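You operate a simulated robot arm through the tools that you are given. There is no shell and no other tool. Be economical: measure what you need, move in short steps, check, and stop when the job is done.

Carry out the task below with a simulated robot arm. There is one attempt and no reset: what you move stays moved.

TASK
Stack the pack labelled "green" from the top of the wrapping bench on top of the pack labelled "stems".
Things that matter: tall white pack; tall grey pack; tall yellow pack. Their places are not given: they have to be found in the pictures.

It is judged by the outcome, as a careful person would: the job done as asked, and still so three seconds after it is handed in. It fails if anything else is knocked over, pushed out of place, dropped, spilled or broken.

THE ROBOT
A 7-joint arm with a two-finger parallel gripper, fixed in place. Base frame: the origin is at the foot of the arm, x ahead of it, y to its left, z up; the work surface is at about z = 0.82. Lengths are in m, angles in rad, forces in N, time in s.
With the tool pointing down near the work surface it reaches from about 0.3 to 0.7 m from the base axis. Its first joint turns from -1.152 to 1.152 rad. Payload 1.57 kg.
Tool frame: the origin (TCP) lies between the finger pads and is the grasp point; the fingertips stand 0.03 m ahead of it; z points along the fingers, y is the line along which they close. The gripper opens to 0.11 m. The fingers are 0.024 m wide and 0.012 m thick; the gripper's body (0.048 by 0.112 m) begins 0.078 m behind the TCP.
Orientation is that of the tool frame in the base frame, as a unit quaternion [x, y, z, w]. With the fingers straight down and closing along the base's y, the tool's x points along the base's -x, its y along +y and its z along -z.

THE INTERFACE
- The arm moves only by the tool apply_moves. Its argument "steps" is a list of rows, each an object of numbers (a shift or turn left out is 0, a gripper value left out holds the last): "x", "y", "z": the shift along the tool's x, y, z in units of 150 mm (1.0 is 150 mm); "wx", "wy", "wz": the turn, a rotation vector about the tool's x, y, z in units of 180 degrees (1.0 is 180 degrees); "fingers": the gripper command, from -1 (shut) to 1 (fully open), values between in proportion. In form: [{"x": .., "y": .., "z": .., "wx": .., "wy": .., "wz": .., "fingers": ..}, ...]. A call has 1 to 20 rows; each row is the pose to reach, as a shift and turn from the pose commanded when the call began, along the tool's axes at that moment. A call with a number of a shift or a turn outside -1 to 1 is refused whole. A row lasts 0.2 s, in which the tool goes at most 0.05 m and 0.15 rad; a call with a longer step from one row to the next is refused whole, and so is a gripper value outside its range. A pose out of reach is approached as far as the arm can. The call stops where the force on the tool passes 40 N (or 10 N more than at its start, if that is more) or the arm is blocked; 0.2 s more then pass. The fingers move at their own pace (about 0.108 m/s each) and stop on an object; they squeeze with about 24 N. The grip force told is the motor's: it shows also when the fingers shut on nothing. Time passes only in rows, and 0.2 s behind the last, so rows that repeat a pose let the fingers close. It gives the time, the measured TCP pose, the force on the tool (base axes), the opening and the grip force at its end, in the units of the frame above (readings bear some noise), and new pictures: "pictures" is both (left out), scene, wrist or none.
- Cameras (640 x 400 px; columns grow to the right, rows downward): "scene" is fixed at [0.1761, -0.402, 1.4081]; the picture's right is [0.66, -0.75, 0.00], its down [-0.40, -0.35, -0.85] and it looks along [0.64, 0.56, -0.53] (base axes); focal length 368 px, centre (320, 200). "wrist" rides on the gripper at [-0.036, 0, -0.08] in the tool frame; the picture's right is [0.00, -1.00, 0.00], its down [0.97, 0.00, -0.24] and it looks along [0.24, 0.00, 0.97] (tool axes); focal length 218 px, centre (320, 200).
- point_at(camera, pixels): for up to 12 pixels [column, row] of the newest picture of that camera ("zoom" is the newest enlarged one), the place [x, y, z] in the base frame of the surface seen there, good to about 0.003 m. No time passes.
- inspect(camera, box): a new picture of the part [left, top, right, bottom] of that camera's present view, enlarged. No time passes.
- close_job(): hands the job in; it is judged then, once.

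Work in short steps. Measure before you move; look again where a grasp or a placing could have gone wrong, and mend it. You have 60 turns and 120 pictures in all, the two below and enlarged ones among them. Open the gripper and draw the arm clear of the work before you hand the job in, unless the task says otherwise; then end with one line.

The tools are called after "Call:" by a JSON object that holds its "fn" and its "kwargs". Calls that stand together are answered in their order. apply_moves: Moves the arm, as the interface text tells. Its arguments: {"type":"object","properties":{"steps":{"type":"array"},"pictures":{"type":"string","enum":["both","scene","wrist","none"]}},"required":["steps"]} The other tools are called the same way: point_at (camera, pixels) gives the place of the surface under pixels of a picture; inspect (camera, box) takes an enlarged picture of a part of a camera's view; close_job () hands the job in.

At the start:

```text
t: 0.0
eef_pos: [0.4249, 0.0952, 1.2256]
orientation: [0.0, 1.0, 0.0, 0.0]
wrist_force: [0.6, -0.3, -0.7]
width: 0.1103
grip_force: 0.0
```

scene: 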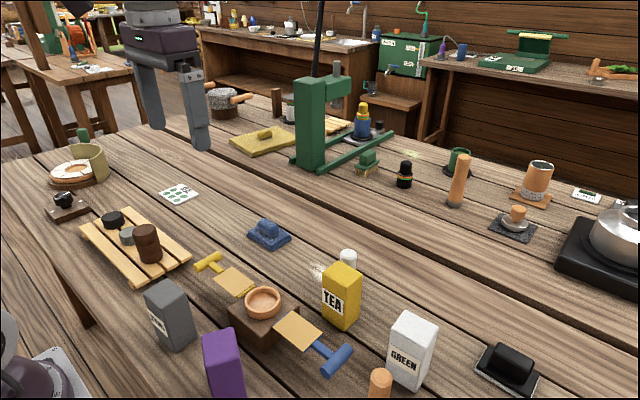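
wrist: 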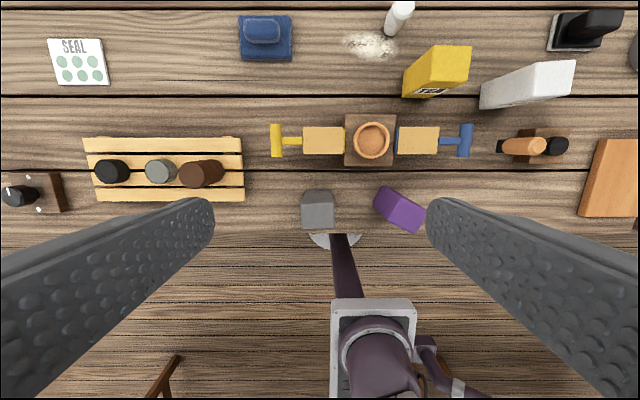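

The white pack near (410,350) reads GREEN; the grey one near (170,315) needs reading. I zoom in and measure.

Call:
{"fn": "inspect", "kwargs": {"camera": "scene", "box": [120, 250, 280, 400]}}

Call:
{"fn": "inspect", "kwargs": {"camera": "scene", "box": [310, 240, 470, 400]}}

Call:
{"fn": "point_at", "kwargs": {"camera": "scene", "pixels": [[165, 288], [148, 291], [159, 303], [187, 291], [170, 281], [394, 325], [408, 313], [437, 321], [427, 332], [415, 322], [403, 370], [160, 330]]}}

Call:
{"fn": "point_at", "kwargs": {"camera": "wrist", "pixels": [[305, 192], [331, 192], [303, 204], [331, 204], [317, 197], [574, 63], [571, 92], [560, 78], [530, 82], [485, 105], [317, 220], [512, 88]]}}

```text
2.67 times, centred on (200, 325) of scene
```

zoom: 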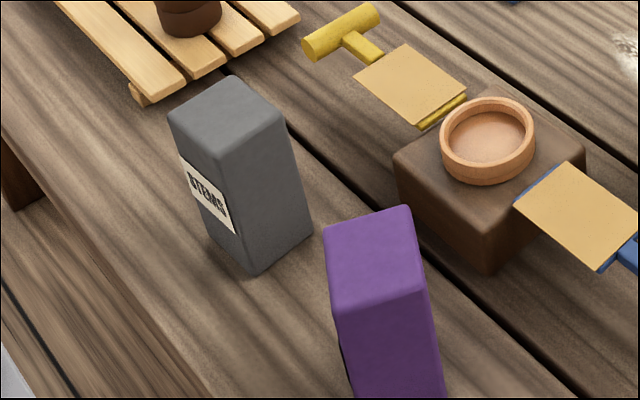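

```text
2.50 times, centred on (390, 320) of scene
```

zoom: 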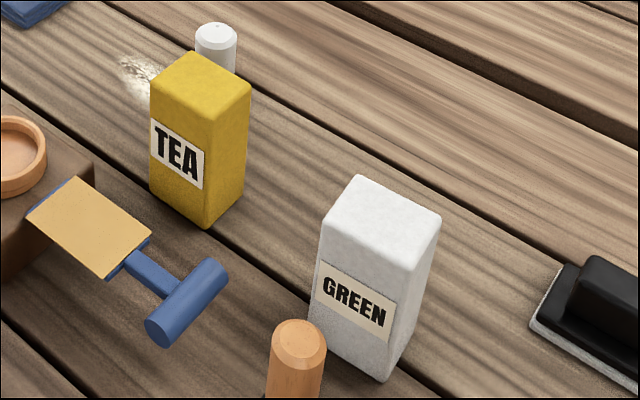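

```text
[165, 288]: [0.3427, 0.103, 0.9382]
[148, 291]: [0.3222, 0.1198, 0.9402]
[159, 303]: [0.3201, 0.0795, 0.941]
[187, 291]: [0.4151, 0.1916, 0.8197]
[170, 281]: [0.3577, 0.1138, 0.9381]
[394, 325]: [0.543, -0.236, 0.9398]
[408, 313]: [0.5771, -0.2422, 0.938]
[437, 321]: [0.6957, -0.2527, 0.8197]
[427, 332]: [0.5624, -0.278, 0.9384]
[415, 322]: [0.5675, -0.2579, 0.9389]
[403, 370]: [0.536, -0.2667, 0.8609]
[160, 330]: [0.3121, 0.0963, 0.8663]
```

```text
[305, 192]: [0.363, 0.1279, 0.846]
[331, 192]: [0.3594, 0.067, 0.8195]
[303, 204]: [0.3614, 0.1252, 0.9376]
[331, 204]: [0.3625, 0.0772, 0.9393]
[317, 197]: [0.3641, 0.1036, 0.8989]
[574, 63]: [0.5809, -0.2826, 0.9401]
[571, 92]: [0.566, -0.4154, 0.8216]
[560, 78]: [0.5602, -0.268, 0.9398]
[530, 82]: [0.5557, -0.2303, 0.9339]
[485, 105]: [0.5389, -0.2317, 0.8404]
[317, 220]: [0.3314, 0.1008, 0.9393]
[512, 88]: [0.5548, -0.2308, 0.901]
```

STEMS is the grey pack, GREEN the white one. I measure their top edges more precisely for yaw and centre.

Call:
{"fn": "inspect", "kwargs": {"camera": "wrist", "box": [470, 50, 590, 125]}}

Call:
{"fn": "inspect", "kwargs": {"camera": "scene", "box": [380, 300, 450, 344]}}

Call:
{"fn": "inspect", "kwargs": {"camera": "wrist", "box": [280, 180, 360, 240]}}

```text
5.33 times, centred on (530, 88) of wrist
```

zoom: 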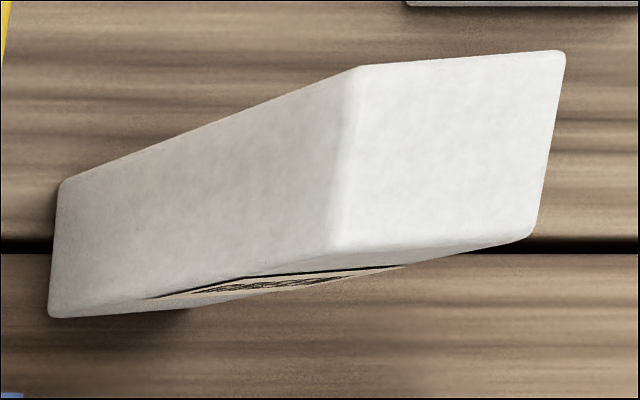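

```text
9.09 times, centred on (415, 322) of scene
```

zoom: 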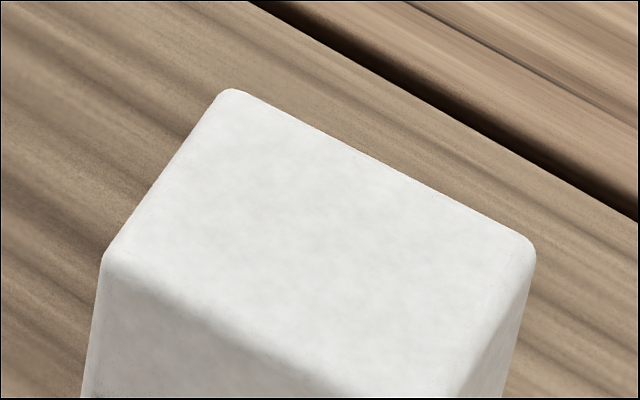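

```text
6.67 times, centred on (320, 210) of wrist
```

zoom: 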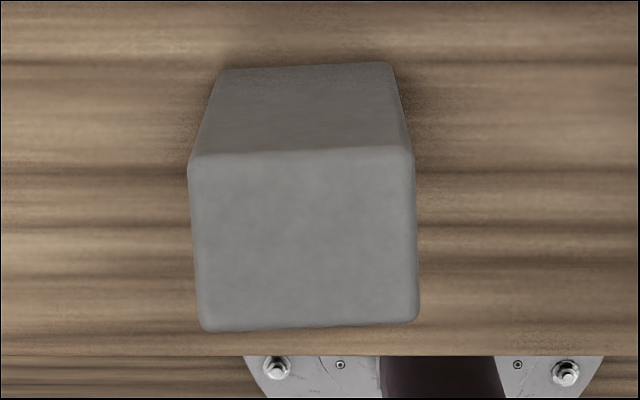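

Call:
{"fn": "point_at", "kwargs": {"camera": "zoom", "pixels": [[200, 165], [404, 160], [213, 320], [410, 312], [300, 160], [305, 318], [200, 240], [408, 235]]}}

Call:
{"fn": "point_at", "kwargs": {"camera": "wrist", "pixels": [[538, 64], [574, 62], [569, 93.5], [533.5, 96], [555, 79]]}}

```text
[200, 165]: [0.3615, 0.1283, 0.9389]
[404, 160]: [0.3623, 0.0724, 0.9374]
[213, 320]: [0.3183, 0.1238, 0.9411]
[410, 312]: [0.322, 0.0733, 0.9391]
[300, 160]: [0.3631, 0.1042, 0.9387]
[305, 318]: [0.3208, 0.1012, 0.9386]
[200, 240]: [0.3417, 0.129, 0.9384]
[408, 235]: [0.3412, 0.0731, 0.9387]
```

```text
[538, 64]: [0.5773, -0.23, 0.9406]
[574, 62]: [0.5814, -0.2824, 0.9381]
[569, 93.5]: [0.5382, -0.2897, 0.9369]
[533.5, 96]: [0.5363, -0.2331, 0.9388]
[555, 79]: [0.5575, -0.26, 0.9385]
```

The grey top is centred at about (0.341, 0.100, 0.939), yaw about 2°. The white top is centred at about (0.558, -0.259, 0.939), yaw about 4°. Before moving, I check the neighbours' places.

Call:
{"fn": "point_at", "kwargs": {"camera": "wrist", "pixels": [[440, 50], [468, 50], [465, 72], [435, 72], [450, 60], [540, 147], [385, 200], [415, 225], [400, 215], [600, 30], [557, 50]]}}

Call:
{"fn": "apply_moves", "kwargs": {"steps": [{"y": -0.3, "wz": -0.0222}, {"y": -0.6, "x": -0.1, "wz": -0.0222}, {"y": -0.9, "x": -0.2, "wz": -0.0222}], "pictures": "none"}}

```text
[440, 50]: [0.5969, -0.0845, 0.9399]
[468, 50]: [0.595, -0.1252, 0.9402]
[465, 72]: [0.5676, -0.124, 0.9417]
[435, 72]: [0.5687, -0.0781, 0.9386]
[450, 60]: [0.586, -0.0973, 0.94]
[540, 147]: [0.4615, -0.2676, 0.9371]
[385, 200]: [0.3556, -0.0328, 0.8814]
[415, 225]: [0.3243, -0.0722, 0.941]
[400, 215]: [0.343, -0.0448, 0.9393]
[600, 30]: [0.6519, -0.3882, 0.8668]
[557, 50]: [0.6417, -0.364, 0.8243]
```

```text
t: 0.8
eef_pos: [0.4533, -0.0394, 1.2265]
orientation: [-0.036, 0.999, 0.0, 0.0]
wrist_force: [-0.1, 0.0, 0.5]
width: 0.1102
grip_force: 0.1
```

Yellow (y ≥ -0.13), the knob (x ≈ 0.46) and the brush all clear the open fingers. I continue above the white pack.

Call:
{"fn": "apply_moves", "kwargs": {"steps": [{"y": -0.25, "x": -0.1}, {"y": -0.5, "x": -0.2}, {"y": -0.75, "x": -0.3}, {"y": -1.0, "x": -0.4}], "pictures": "none"}}

Call:
{"fn": "apply_moves", "kwargs": {"steps": [{"y": -0.25, "x": -0.1, "z": 0.1}, {"y": -0.51, "x": -0.193, "z": 0.2}, {"y": -0.51, "x": -0.193, "z": 0.5}, {"y": -0.51, "x": -0.193, "z": 0.8}, {"y": -0.51, "x": -0.193, "z": 0.9}]}}

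```text
t: 1.8
eef_pos: [0.5233, -0.1854, 1.2278]
orientation: [-0.035, 0.999, 0.0, 0.0]
wrist_force: [-0.1, 0.1, -0.6]
width: 0.11
grip_force: 0.0
```

```text
t: 3.0
eef_pos: [0.5606, -0.2581, 1.0907]
orientation: [-0.034, 0.999, 0.0, 0.0]
wrist_force: [0.2, 0.5, -0.2]
width: 0.1101
grip_force: 0.0
out of reach, approached as far as the arm can: row 2
```

scene: 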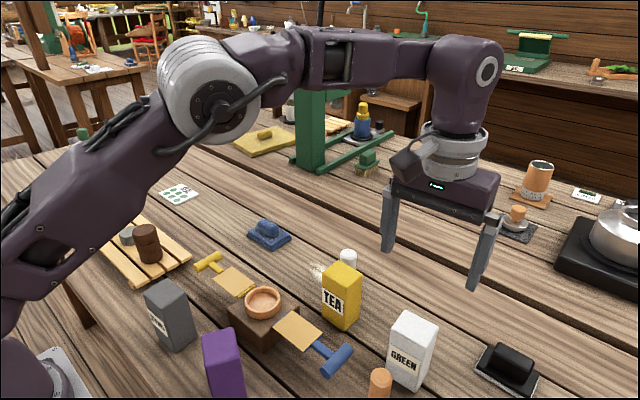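
wrist: 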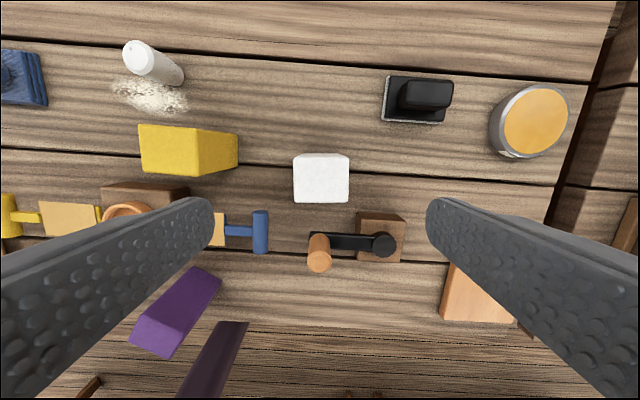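

I re-measure the white top from this closer view.

Call:
{"fn": "inspect", "kwargs": {"camera": "wrist", "box": [273, 140, 369, 200]}}

Call:
{"fn": "point_at", "kwargs": {"camera": "wrist", "pixels": [[295, 158], [346, 158], [295, 192], [346, 192], [321, 175], [319, 240], [322, 155], [322, 200], [322, 196]]}}

```text
6.67 times, centred on (321, 170) of wrist
```

zoom: 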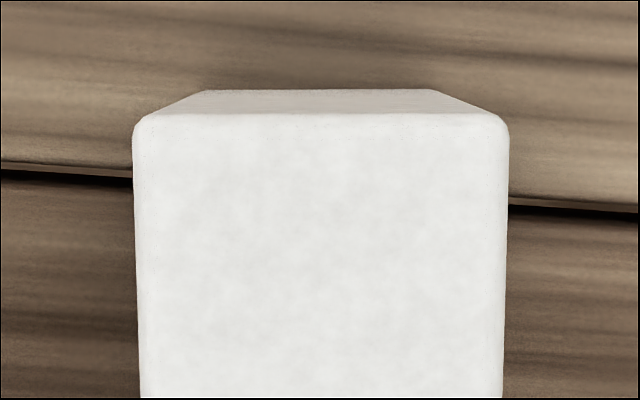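

```text
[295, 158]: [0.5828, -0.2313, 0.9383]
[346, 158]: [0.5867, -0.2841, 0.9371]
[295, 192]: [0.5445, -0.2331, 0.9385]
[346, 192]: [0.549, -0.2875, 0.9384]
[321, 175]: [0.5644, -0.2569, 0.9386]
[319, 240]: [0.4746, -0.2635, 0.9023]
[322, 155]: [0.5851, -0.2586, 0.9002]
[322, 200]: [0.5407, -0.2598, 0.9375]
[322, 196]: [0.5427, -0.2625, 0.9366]
```

The tool is centred and aligned on the pack, so I descend straight to z ≈ 0.905.

Call:
{"fn": "apply_moves", "kwargs": {"steps": [{"z": 0.25}, {"z": 0.5}, {"z": 0.75}, {"z": 0.9}], "pictures": "both"}}

```text
t: 4.0
eef_pos: [0.5565, -0.2581, 0.9545]
orientation: [-0.035, 0.999, 0.0, 0.001]
wrist_force: [-0.7, 0.5, 0.3]
width: 0.11
grip_force: 0.1
```

scene: 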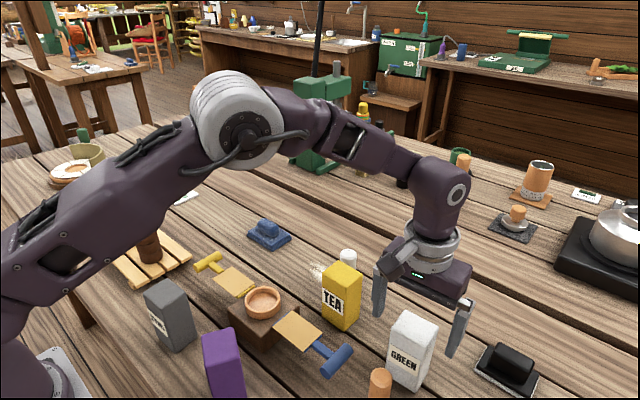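
wrist: 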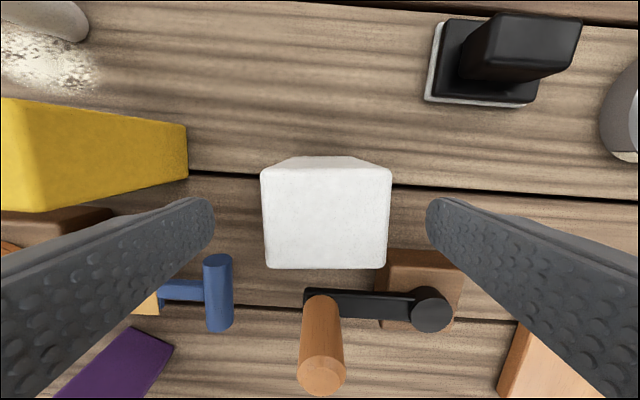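

Still centred (slightly near in x). I lower a further 0.05 and close.

Call:
{"fn": "apply_moves", "kwargs": {"steps": [{"z": 0.15, "x": -0.025}, {"z": 0.32, "x": -0.025}, {"z": 0.32, "x": -0.025}, {"z": 0.32, "x": -0.025, "fingers": -1}, {"z": 0.32, "x": -0.025, "fingers": -1}, {"z": 0.32, "x": -0.025, "fingers": -1}, {"z": 0.32, "x": -0.025, "fingers": -1}], "pictures": "none"}}

```text
t: 5.6
eef_pos: [0.5629, -0.2586, 0.9074]
orientation: [-0.034, 0.999, 0.0, 0.001]
wrist_force: [-0.2, -0.2, 0.8]
width: 0.0595
grip_force: 24.3
```

It is gripped at width 0.0595. I lift it slowly.

Call:
{"fn": "apply_moves", "kwargs": {"steps": [{"z": -0.1}, {"z": -0.3}, {"z": -0.55}, {"z": -0.8}, {"z": -1.0}]}}

```text
t: 6.8
eef_pos: [0.5639, -0.2584, 1.059]
orientation: [-0.035, 0.999, 0.001, 0.001]
wrist_force: [0.1, -0.3, -0.9]
width: 0.0598
grip_force: 24.0
```

scene: 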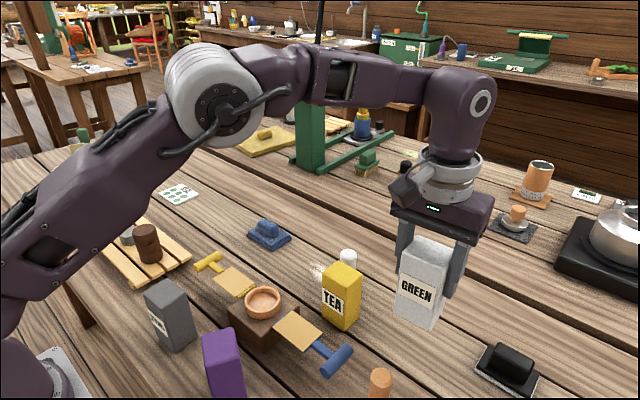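
wrist: 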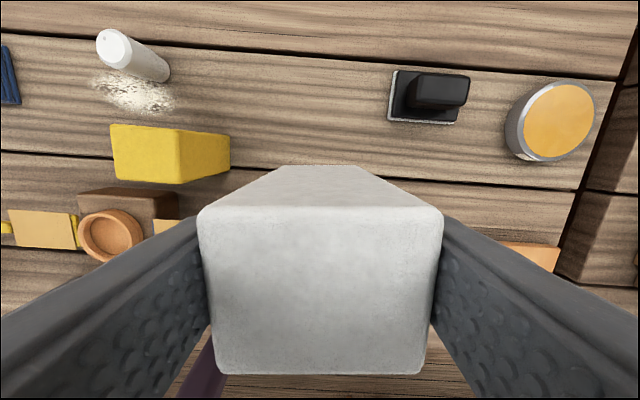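

Held upright. I raise it a bit more and carry it toward the grey pack in pieces.

Call:
{"fn": "apply_moves", "kwargs": {"steps": [{"z": -0.13, "x": 0.05, "y": 0.05}, {"z": -0.27, "x": 0.15, "y": 0.2}, {"z": -0.4, "x": 0.28, "y": 0.4}, {"z": -0.4, "x": 0.4, "y": 0.65}, {"z": -0.4, "x": 0.52, "y": 0.9}], "pictures": "none"}}

Call:
{"fn": "apply_moves", "kwargs": {"steps": [{"x": 0.12, "y": 0.25}, {"x": 0.24, "y": 0.5}, {"x": 0.36, "y": 0.75}, {"x": 0.48, "y": 1.0}], "pictures": "none"}}

```text
t: 8.0
eef_pos: [0.4758, -0.129, 1.1179]
orientation: [-0.035, 0.999, 0.0, 0.0]
wrist_force: [-0.4, -0.3, -1.6]
width: 0.0598
grip_force: 24.3
```

```text
t: 9.0
eef_pos: [0.3938, 0.0162, 1.1167]
orientation: [-0.034, 0.999, 0.0, 0.0]
wrist_force: [0.4, -0.7, -1.0]
width: 0.0596
grip_force: 23.3
```

Call:
{"fn": "apply_moves", "kwargs": {"steps": [{"x": 0.1, "y": 0.2, "wz": 0.004}, {"x": 0.2, "y": 0.4, "wz": 0.008}, {"x": 0.299, "y": 0.581, "wz": 0.011}, {"x": 0.299, "y": 0.581, "wz": 0.011}]}}

```text
t: 10.0
eef_pos: [0.3405, 0.1003, 1.1189]
orientation: [-0.017, 1.0, 0.0, 0.0]
wrist_force: [0.8, 0.0, -1.9]
width: 0.0598
grip_force: 24.2
```

scene: 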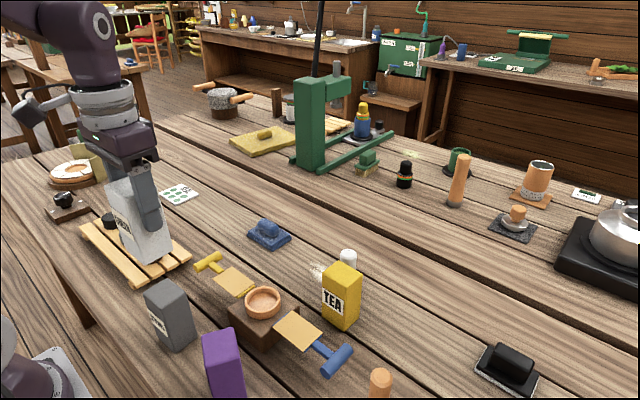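
wrist: 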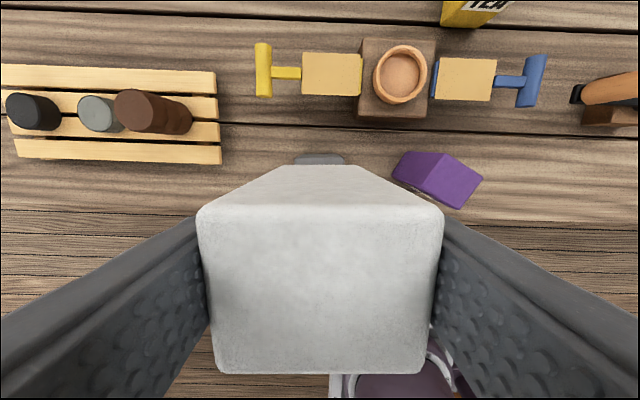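

I check the held pack's top and the grey pack's position with the scene view.

Call:
{"fn": "point_at", "kwargs": {"camera": "wrist", "pixels": [[205, 213], [435, 213], [222, 365], [420, 365], [320, 208], [320, 370]]}}

Call:
{"fn": "point_at", "kwargs": {"camera": "scene", "pixels": [[148, 291], [160, 303], [186, 293], [169, 281], [165, 291], [136, 258], [152, 261]]}}

Call:
{"fn": "inspect", "kwargs": {"camera": "scene", "box": [80, 160, 240, 360]}}

```text
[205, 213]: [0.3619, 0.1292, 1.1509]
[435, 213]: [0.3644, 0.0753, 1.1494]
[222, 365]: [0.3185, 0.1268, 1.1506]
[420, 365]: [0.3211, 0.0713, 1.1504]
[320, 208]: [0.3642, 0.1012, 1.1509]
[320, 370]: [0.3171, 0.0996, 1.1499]
```

```text
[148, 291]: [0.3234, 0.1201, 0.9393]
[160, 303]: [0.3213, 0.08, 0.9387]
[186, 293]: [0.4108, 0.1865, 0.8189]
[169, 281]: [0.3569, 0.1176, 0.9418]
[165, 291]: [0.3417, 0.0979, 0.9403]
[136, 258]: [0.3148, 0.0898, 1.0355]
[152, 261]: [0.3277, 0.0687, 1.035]
```

```text
2.00 times, centred on (160, 260) of scene
```

zoom: 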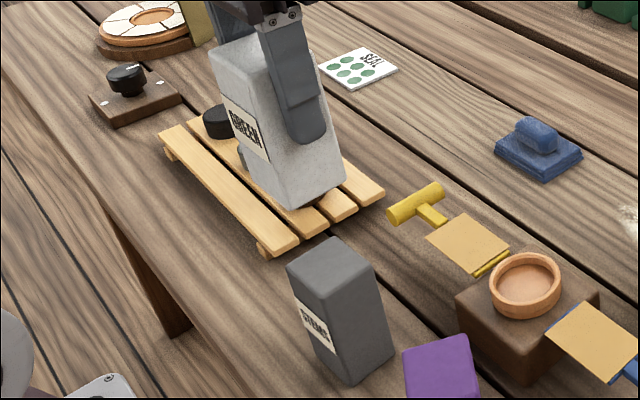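

Held pack centre (0.341, 0.1005) matches grey's (0.341, 0.100), with about 0.092 m to descend. I go down 0.085 first.

Call:
{"fn": "apply_moves", "kwargs": {"steps": [{"z": 0.2}, {"z": 0.4}, {"z": 0.5}, {"z": 0.55}, {"z": 0.567}, {"z": 0.567}], "pictures": "scene"}}

```text
t: 11.4
eef_pos: [0.3406, 0.0986, 1.0329]
orientation: [-0.018, 1.0, -0.001, 0.001]
wrist_force: [0.4, 0.4, -2.0]
width: 0.0598
grip_force: 24.5
```

scene: 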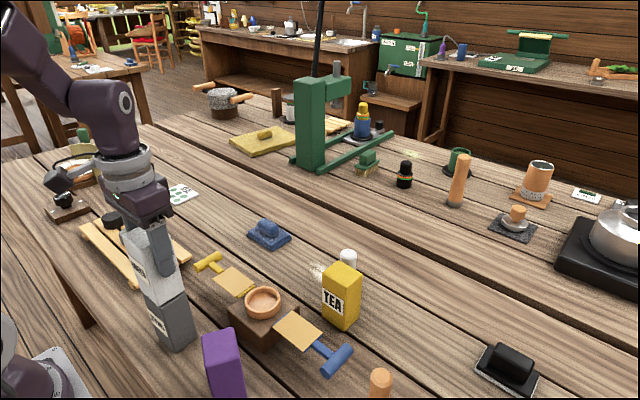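

The packs are nearly touching and aligned. I lower in 1 mm steps and check the contact force.

Call:
{"fn": "apply_moves", "kwargs": {"steps": [{"z": 0.01}, {"z": 0.02}, {"z": 0.027}, {"z": 0.033}, {"z": 0.033}], "pictures": "none"}}

Call:
{"fn": "inspect", "kwargs": {"camera": "scene", "box": [100, 200, 230, 360]}}

```text
t: 12.6
eef_pos: [0.3413, 0.0985, 1.0273]
orientation: [-0.016, 1.0, 0.0, 0.0]
wrist_force: [0.4, 0.2, -0.9]
width: 0.0598
grip_force: 24.3
```

```text
2.50 times, centred on (165, 280) of scene
```

zoom: 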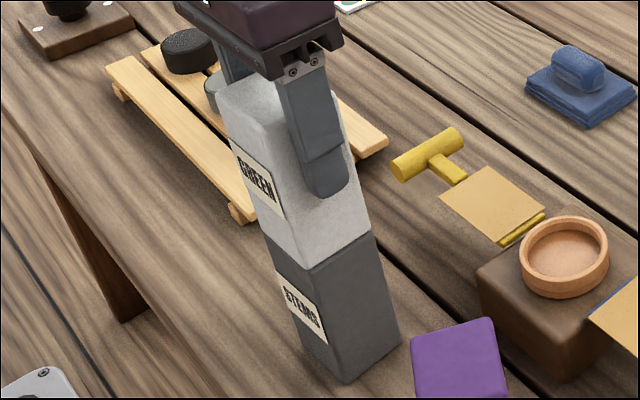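

No contact force yet, so I continue slowly.

Call:
{"fn": "apply_moves", "kwargs": {"steps": [{"z": 0.006}, {"z": 0.012}, {"z": 0.012}], "pictures": "none"}}

```text
t: 13.4
eef_pos: [0.3422, 0.099, 1.0264]
orientation: [-0.017, 1.0, 0.0, 0.001]
wrist_force: [0.6, 0.2, 25.3]
width: 0.0596
grip_force: 23.5
```

Contact at 25 N. I ease up 1 mm to relax it and then open the fingers gently.

Call:
{"fn": "apply_moves", "kwargs": {"steps": [{"z": -0.006}, {"z": -0.006}, {"z": -0.006, "fingers": 0.2}, {"z": -0.006, "fingers": 0.5}, {"z": -0.006, "fingers": 1}, {"z": -0.006, "fingers": 1}]}}

```text
t: 14.8
eef_pos: [0.3426, 0.0991, 1.0277]
orientation: [-0.018, 1.0, 0.001, 0.0]
wrist_force: [-0.2, 0.2, -0.5]
width: 0.1102
grip_force: 0.0
```

scene: 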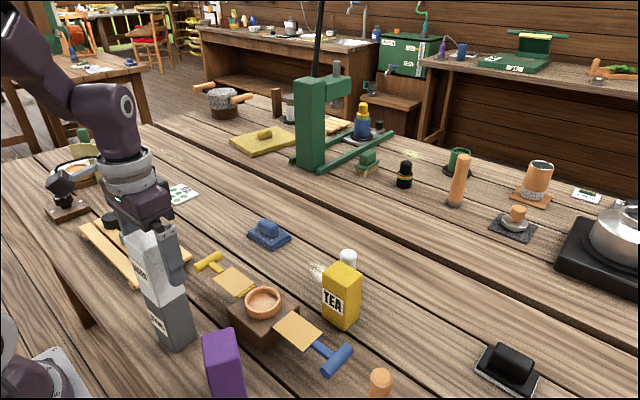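
wrist: 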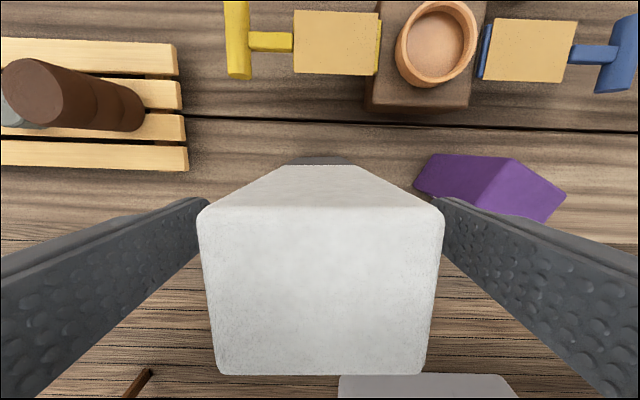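

Released, and the stack stands with both fingers clear. I withdraw straight up.

Call:
{"fn": "apply_moves", "kwargs": {"steps": [{"z": -0.15}, {"z": -0.4}, {"z": -0.65}, {"z": -0.9}, {"z": -1.0}, {"z": -1.0, "x": -0.25}, {"z": -1.0, "x": -0.5}, {"z": -1.0, "x": -0.7}, {"z": -1.0, "x": -0.7}]}}

Call:
{"fn": "inspect", "kwargs": {"camera": "scene", "box": [80, 180, 250, 380]}}

```text
t: 16.8
eef_pos: [0.4464, 0.1037, 1.1762]
orientation: [-0.018, 1.0, 0.0, 0.001]
wrist_force: [0.6, -1.5, 0.5]
width: 0.11
grip_force: 0.1
```

scene: 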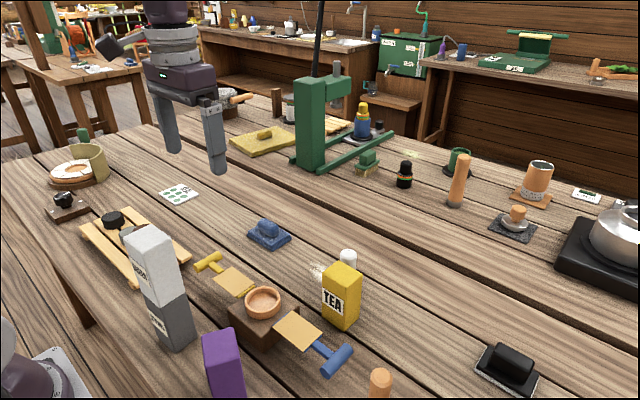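
wrist: 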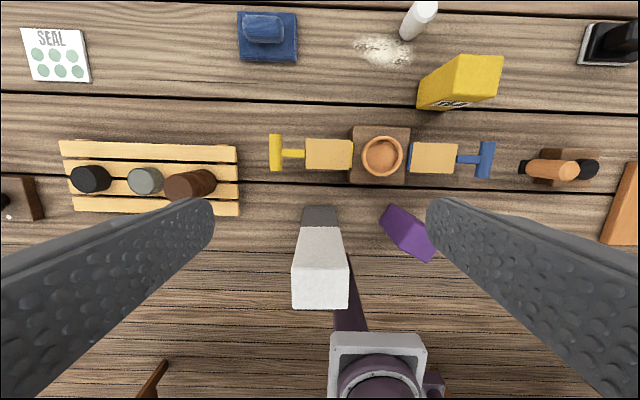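

```text
2.00 times, centred on (165, 280) of scene
```

zoom: 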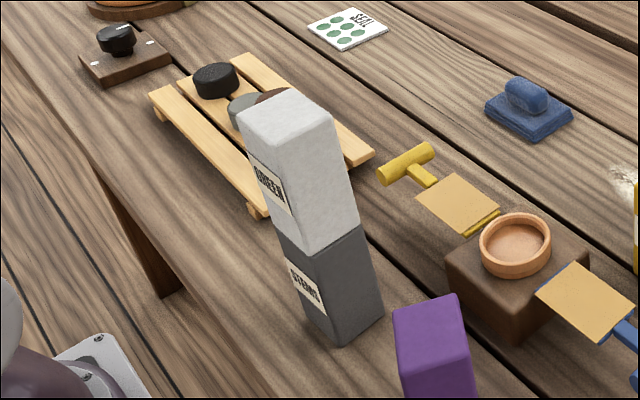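

The stack stands steady and aligned, nothing else has moved, and the arm is clear with the gripper open.

Call:
{"fn": "close_job", "kwargs": {}}

```text
The job is handed in.
```

The white "green" pack is stacked squarely on the grey "stems" pack; it stood steady after release, nothing else was disturbed, and the job is handed in.
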